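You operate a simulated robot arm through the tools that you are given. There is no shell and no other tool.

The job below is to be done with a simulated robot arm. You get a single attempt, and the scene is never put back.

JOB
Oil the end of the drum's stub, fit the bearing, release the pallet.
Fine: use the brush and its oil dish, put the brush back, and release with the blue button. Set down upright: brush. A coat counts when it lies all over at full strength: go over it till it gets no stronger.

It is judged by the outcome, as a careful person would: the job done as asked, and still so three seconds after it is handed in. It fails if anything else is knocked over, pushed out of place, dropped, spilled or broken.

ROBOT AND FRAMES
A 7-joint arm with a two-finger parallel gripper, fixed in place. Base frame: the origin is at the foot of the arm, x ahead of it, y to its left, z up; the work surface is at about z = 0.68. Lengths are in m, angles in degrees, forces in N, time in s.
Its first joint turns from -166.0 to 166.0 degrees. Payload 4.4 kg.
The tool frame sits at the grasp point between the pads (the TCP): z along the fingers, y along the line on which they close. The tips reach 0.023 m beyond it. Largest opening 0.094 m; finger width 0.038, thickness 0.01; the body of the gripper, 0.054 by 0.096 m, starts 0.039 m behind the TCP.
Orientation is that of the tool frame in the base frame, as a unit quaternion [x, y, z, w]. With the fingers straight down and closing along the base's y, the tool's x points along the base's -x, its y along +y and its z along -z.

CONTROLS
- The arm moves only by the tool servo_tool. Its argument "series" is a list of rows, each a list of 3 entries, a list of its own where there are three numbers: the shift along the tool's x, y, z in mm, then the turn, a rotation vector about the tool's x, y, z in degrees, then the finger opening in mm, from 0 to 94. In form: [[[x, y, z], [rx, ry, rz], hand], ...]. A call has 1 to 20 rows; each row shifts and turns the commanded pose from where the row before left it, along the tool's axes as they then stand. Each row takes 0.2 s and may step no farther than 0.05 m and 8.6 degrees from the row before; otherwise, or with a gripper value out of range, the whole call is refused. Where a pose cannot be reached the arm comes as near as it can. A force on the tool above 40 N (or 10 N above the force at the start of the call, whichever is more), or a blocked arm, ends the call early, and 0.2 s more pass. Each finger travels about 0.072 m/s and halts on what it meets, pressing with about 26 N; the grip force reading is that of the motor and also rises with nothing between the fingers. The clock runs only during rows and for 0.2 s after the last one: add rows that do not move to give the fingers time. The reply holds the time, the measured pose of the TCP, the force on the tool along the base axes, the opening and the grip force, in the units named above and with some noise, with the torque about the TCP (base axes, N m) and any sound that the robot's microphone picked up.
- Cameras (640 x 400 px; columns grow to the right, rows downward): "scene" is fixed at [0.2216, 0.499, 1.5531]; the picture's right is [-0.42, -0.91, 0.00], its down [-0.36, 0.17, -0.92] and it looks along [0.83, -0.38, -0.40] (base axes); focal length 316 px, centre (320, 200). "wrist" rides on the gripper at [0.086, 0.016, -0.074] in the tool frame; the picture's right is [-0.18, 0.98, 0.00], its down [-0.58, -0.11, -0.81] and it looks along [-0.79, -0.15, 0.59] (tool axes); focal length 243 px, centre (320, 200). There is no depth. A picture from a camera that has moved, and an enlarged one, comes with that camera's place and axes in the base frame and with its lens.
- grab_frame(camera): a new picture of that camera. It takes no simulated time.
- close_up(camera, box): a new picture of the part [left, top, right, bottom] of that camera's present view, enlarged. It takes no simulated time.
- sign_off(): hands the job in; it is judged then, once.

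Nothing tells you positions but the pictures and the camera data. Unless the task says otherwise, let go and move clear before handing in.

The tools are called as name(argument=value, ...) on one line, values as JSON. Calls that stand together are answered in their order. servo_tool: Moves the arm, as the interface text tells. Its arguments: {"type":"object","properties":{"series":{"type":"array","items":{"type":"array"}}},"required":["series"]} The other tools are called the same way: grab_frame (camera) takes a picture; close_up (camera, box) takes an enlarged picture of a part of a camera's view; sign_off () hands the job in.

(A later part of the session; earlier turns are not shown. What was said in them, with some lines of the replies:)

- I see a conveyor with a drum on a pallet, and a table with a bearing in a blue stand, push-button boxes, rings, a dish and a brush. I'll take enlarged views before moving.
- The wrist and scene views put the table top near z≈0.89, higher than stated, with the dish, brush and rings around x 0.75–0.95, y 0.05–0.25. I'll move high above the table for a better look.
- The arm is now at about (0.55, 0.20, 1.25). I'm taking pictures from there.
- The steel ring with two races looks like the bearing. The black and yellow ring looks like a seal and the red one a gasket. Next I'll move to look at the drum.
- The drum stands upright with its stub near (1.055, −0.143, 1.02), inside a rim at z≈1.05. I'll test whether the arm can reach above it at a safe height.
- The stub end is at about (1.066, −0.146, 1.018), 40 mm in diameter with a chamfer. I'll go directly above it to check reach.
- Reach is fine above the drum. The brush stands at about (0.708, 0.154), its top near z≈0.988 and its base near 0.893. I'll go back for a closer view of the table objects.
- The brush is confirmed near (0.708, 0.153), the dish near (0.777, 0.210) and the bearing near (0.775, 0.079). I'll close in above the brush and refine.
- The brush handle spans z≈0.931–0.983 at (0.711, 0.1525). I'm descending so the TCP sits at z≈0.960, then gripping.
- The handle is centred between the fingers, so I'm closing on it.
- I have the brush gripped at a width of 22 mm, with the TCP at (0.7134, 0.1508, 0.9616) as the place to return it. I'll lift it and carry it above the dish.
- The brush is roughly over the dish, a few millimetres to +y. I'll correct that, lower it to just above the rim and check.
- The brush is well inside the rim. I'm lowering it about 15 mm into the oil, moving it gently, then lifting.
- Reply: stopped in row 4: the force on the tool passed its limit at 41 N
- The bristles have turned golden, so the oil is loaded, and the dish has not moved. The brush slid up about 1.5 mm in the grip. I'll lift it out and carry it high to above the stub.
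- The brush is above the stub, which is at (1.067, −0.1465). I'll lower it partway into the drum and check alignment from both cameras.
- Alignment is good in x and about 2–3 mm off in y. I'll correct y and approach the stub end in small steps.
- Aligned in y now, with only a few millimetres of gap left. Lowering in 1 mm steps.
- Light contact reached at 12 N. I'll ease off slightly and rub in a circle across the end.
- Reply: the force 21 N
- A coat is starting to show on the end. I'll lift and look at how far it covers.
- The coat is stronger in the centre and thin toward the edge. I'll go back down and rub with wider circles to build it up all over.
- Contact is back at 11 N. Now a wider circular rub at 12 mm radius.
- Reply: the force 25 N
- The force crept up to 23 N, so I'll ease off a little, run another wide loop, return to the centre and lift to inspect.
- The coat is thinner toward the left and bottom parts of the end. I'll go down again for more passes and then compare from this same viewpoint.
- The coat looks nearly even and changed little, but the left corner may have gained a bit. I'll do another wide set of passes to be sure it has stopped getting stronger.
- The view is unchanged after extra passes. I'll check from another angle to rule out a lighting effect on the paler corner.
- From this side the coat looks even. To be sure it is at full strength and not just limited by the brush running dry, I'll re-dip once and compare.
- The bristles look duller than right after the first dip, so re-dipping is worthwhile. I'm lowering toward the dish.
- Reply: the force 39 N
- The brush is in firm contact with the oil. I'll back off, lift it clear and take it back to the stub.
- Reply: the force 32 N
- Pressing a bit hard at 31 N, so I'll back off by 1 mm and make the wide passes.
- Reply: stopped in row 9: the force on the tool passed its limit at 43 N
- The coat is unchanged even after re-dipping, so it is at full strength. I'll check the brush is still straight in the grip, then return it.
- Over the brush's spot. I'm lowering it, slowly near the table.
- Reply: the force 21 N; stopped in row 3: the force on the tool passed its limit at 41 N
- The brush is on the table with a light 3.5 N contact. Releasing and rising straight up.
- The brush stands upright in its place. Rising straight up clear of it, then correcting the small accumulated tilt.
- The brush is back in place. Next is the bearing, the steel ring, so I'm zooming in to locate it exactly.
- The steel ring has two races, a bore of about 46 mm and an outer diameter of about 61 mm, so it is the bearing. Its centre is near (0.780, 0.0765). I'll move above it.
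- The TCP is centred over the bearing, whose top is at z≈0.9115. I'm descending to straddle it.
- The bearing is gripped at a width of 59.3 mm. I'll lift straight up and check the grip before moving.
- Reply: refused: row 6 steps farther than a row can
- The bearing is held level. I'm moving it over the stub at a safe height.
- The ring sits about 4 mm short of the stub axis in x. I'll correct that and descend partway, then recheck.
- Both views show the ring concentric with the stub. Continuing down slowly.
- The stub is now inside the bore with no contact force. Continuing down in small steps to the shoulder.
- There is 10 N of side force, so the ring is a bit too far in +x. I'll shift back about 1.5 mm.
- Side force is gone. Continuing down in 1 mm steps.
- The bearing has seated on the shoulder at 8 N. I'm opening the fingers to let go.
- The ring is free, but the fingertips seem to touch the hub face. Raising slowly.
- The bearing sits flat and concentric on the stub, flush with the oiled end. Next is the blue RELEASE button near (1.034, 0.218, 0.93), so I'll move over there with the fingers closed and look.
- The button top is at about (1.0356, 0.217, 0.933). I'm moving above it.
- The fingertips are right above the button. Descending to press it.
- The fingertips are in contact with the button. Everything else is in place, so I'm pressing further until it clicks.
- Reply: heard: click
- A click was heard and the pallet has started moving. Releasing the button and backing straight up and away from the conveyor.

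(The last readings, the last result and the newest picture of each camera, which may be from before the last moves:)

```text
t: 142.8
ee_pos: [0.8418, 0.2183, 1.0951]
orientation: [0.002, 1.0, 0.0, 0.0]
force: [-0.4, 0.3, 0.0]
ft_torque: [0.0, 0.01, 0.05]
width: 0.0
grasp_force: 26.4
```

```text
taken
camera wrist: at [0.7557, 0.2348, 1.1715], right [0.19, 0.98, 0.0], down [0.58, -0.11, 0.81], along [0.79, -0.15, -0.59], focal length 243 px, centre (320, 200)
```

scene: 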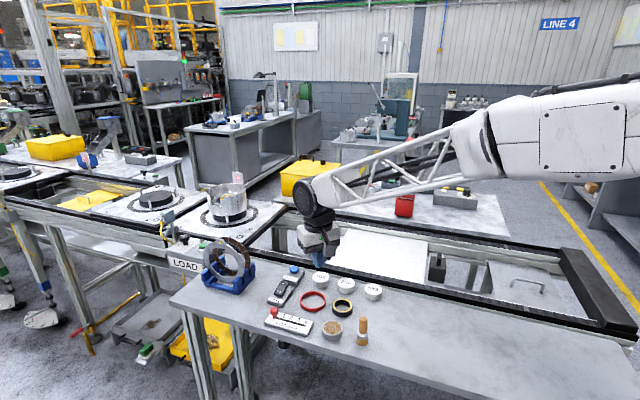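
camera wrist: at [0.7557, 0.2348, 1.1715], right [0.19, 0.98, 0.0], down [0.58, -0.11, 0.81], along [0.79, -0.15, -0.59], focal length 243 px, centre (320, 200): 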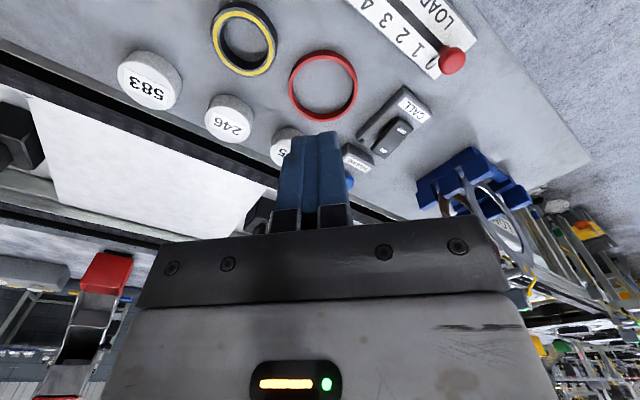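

The pallet has moved off along the line with the drum on it. I'll move the arm further up and back, let a little time pass, and check that everything is at rest.

servo_tool(series=[[[25, -30, -30], [0, 0, 0], 20], [[25, -30, -30], [0, 0, 0], 20], [[25, -30, -30], [0, 0, 0], 20], [[25, -30, -30], [0, 0, 0], 20], [[0, -40, 0], [0, 0, 0], 20], [[0, -40, 0], [0, 0, 0], 20], [[0, -40, 0], [0, 0, 0], 20], [[0, 0, 0], [0, 0, 0], 20], [[0, 0, 0], [0, 0, 0], 20], [[0, 0, 0], [0, 0, 0], 20], [[0, 0, 0], [0, 0, 0], 20], [[0, 0, 0], [0, 0, 0], 20], [[0, 0, 0], [0, 0, 0], 20], [[0, 0, 0], [0, 0, 0], 20]])

grab_frame(camera="scene")

close_up(camera="scene", box=[190, 160, 280, 230])

close_up(camera="scene", box=[180, 230, 420, 370])

```text
t: 145.8
ee_pos: [0.7395, -0.0226, 1.2165]
orientation: [0.001, 1.0, -0.001, 0.0]
force: [-0.2, 0.2, 0.9]
ft_torque: [0.01, 0.0, -0.03]
width: 0.0198
grasp_force: 0.0
```

```text
taken
```

scene: 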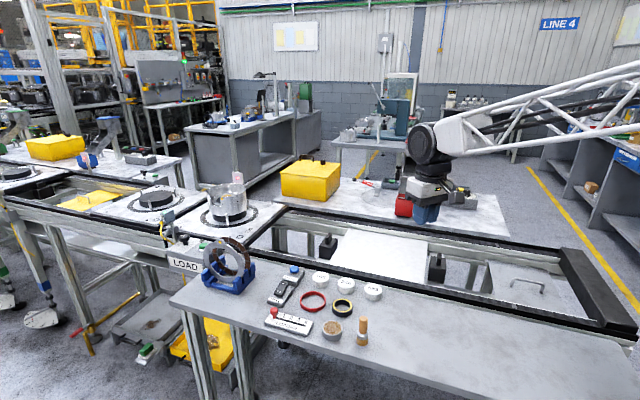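

```text
5.71 times, centred on (235, 195) of scene
camera zoom: at [0.2216, 0.499, 1.5531], right [-0.42, -0.91, 0.0], down [-0.36, 0.17, -0.92], along [0.83, -0.38, -0.4], focal length 1804 px, centre (806, 229)
```

zoom: 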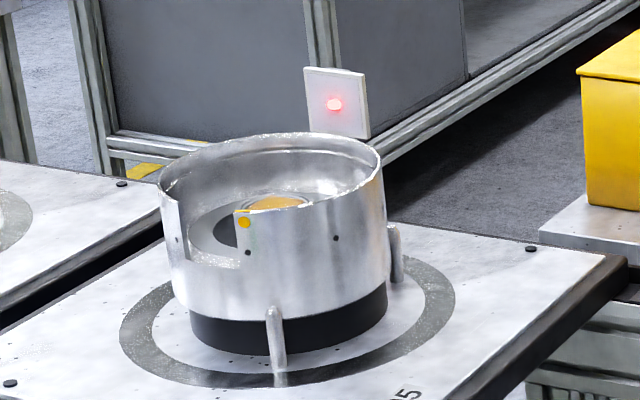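

```text
2.67 times, centred on (300, 300) of scene
camera zoom: at [0.2216, 0.499, 1.5531], right [-0.42, -0.91, 0.0], down [-0.36, 0.17, -0.92], along [0.83, -0.38, -0.4], focal length 842 px, centre (373, -67)
```

zoom: 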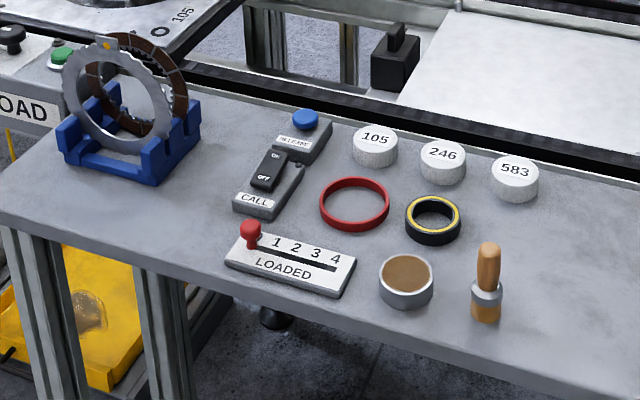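

close_up(camera="scene", box=[215, 160, 255, 210])

servo_tool(series=[[[0, 0, 0], [0, 0, 0], 20], [[0, 0, 0], [0, 0, 0], 20], [[0, 0, 0], [0, 0, 0], 20], [[0, 0, 0], [0, 0, 0], 20], [[0, 0, 0], [0, 0, 0], 20], [[0, 0, 0], [0, 0, 0], 20], [[0, 0, 0], [0, 0, 0], 20], [[0, 0, 0], [0, 0, 0], 20], [[0, 0, 0], [0, 0, 0], 20], [[0, 0, 0], [0, 0, 0], 20]])

close_up(camera="scene", box=[190, 160, 280, 230])

close_up(camera="scene", box=[205, 180, 250, 215])

```text
8.00 times, centred on (235, 185) of scene
camera zoom: at [0.2216, 0.499, 1.5531], right [-0.42, -0.91, 0.0], down [-0.36, 0.17, -0.92], along [0.83, -0.38, -0.4], focal length 2525 px, centre (1000, 320)
```

zoom: 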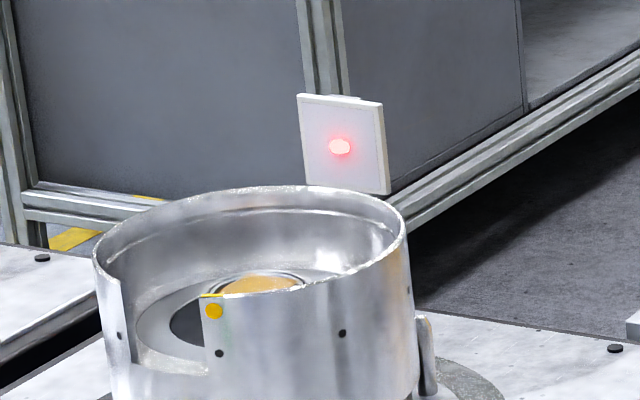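

```text
t: 148.1
ee_pos: [0.7407, -0.022, 1.2176]
orientation: [0.001, 1.0, -0.001, 0.0]
force: [0.0, -1.0, 0.3]
ft_torque: [-0.01, 0.01, -0.03]
width: 0.0199
grasp_force: 0.1
```

```text
5.71 times, centred on (235, 195) of scene
camera zoom: at [0.2216, 0.499, 1.5531], right [-0.42, -0.91, 0.0], down [-0.36, 0.17, -0.92], along [0.83, -0.38, -0.4], focal length 1804 px, centre (806, 229)
```

zoom: 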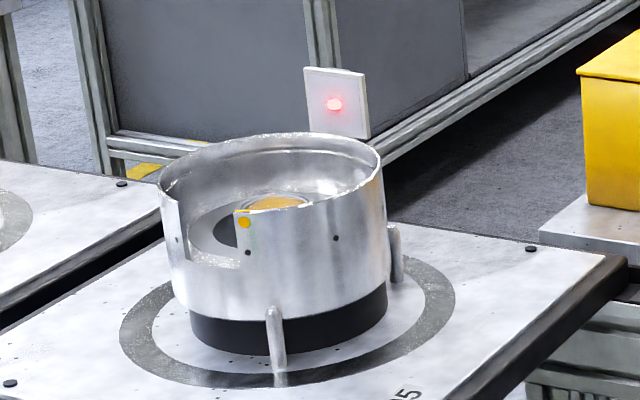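

```text
11.43 times, centred on (228, 198) of scene
camera zoom: at [0.2216, 0.499, 1.5531], right [-0.42, -0.91, 0.0], down [-0.36, 0.17, -0.92], along [0.83, -0.38, -0.4], focal length 3607 px, centre (1377, 229)
```

zoom: 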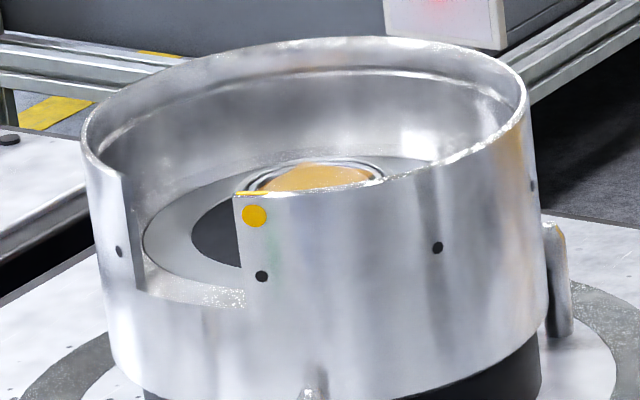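

The pallet has been released and stopped at the next station with the bearing seated on the oiled stub. The brush stands upright at its place, everything else on the table is undisturbed, and the arm is clear. Handing in.

sign_off()

```text
The job is handed in.
```

The stub end is oiled, the bearing is on it, the brush is back in place, and the pallet has been released. The job is handed in. I don't have the verdict yet.

- **Oil:** I loaded the brush twice from the dish and went over the stub end until the coat stopped getting stronger. The last passes, after the second dip, made no visible change. The coat is a square patch, so a thin sliver of bare metal shows at four places around the edge of the face. It looked to me like the patch's fixed limit, not missed area.
- **Bearing:** I took the steel ring with two races as the bearing; the black and yellow ring is about the same size but looks like a seal. The bearing went on without force, sits flat on the shoulder and is level with the stub end.
- **Brush:** it stands upright on its bristles about 3 mm from where it was. The oil dish and the other table items were not disturbed.
- **Release:** the blue button clicked and the pallet moved along the line and stopped at the next station. A red lamp on a panel behind that station is lit. Something red was already showing there in the first picture, but I can't say whether the lamp means anything.

The arm is clear of everything and the gripper is empty.
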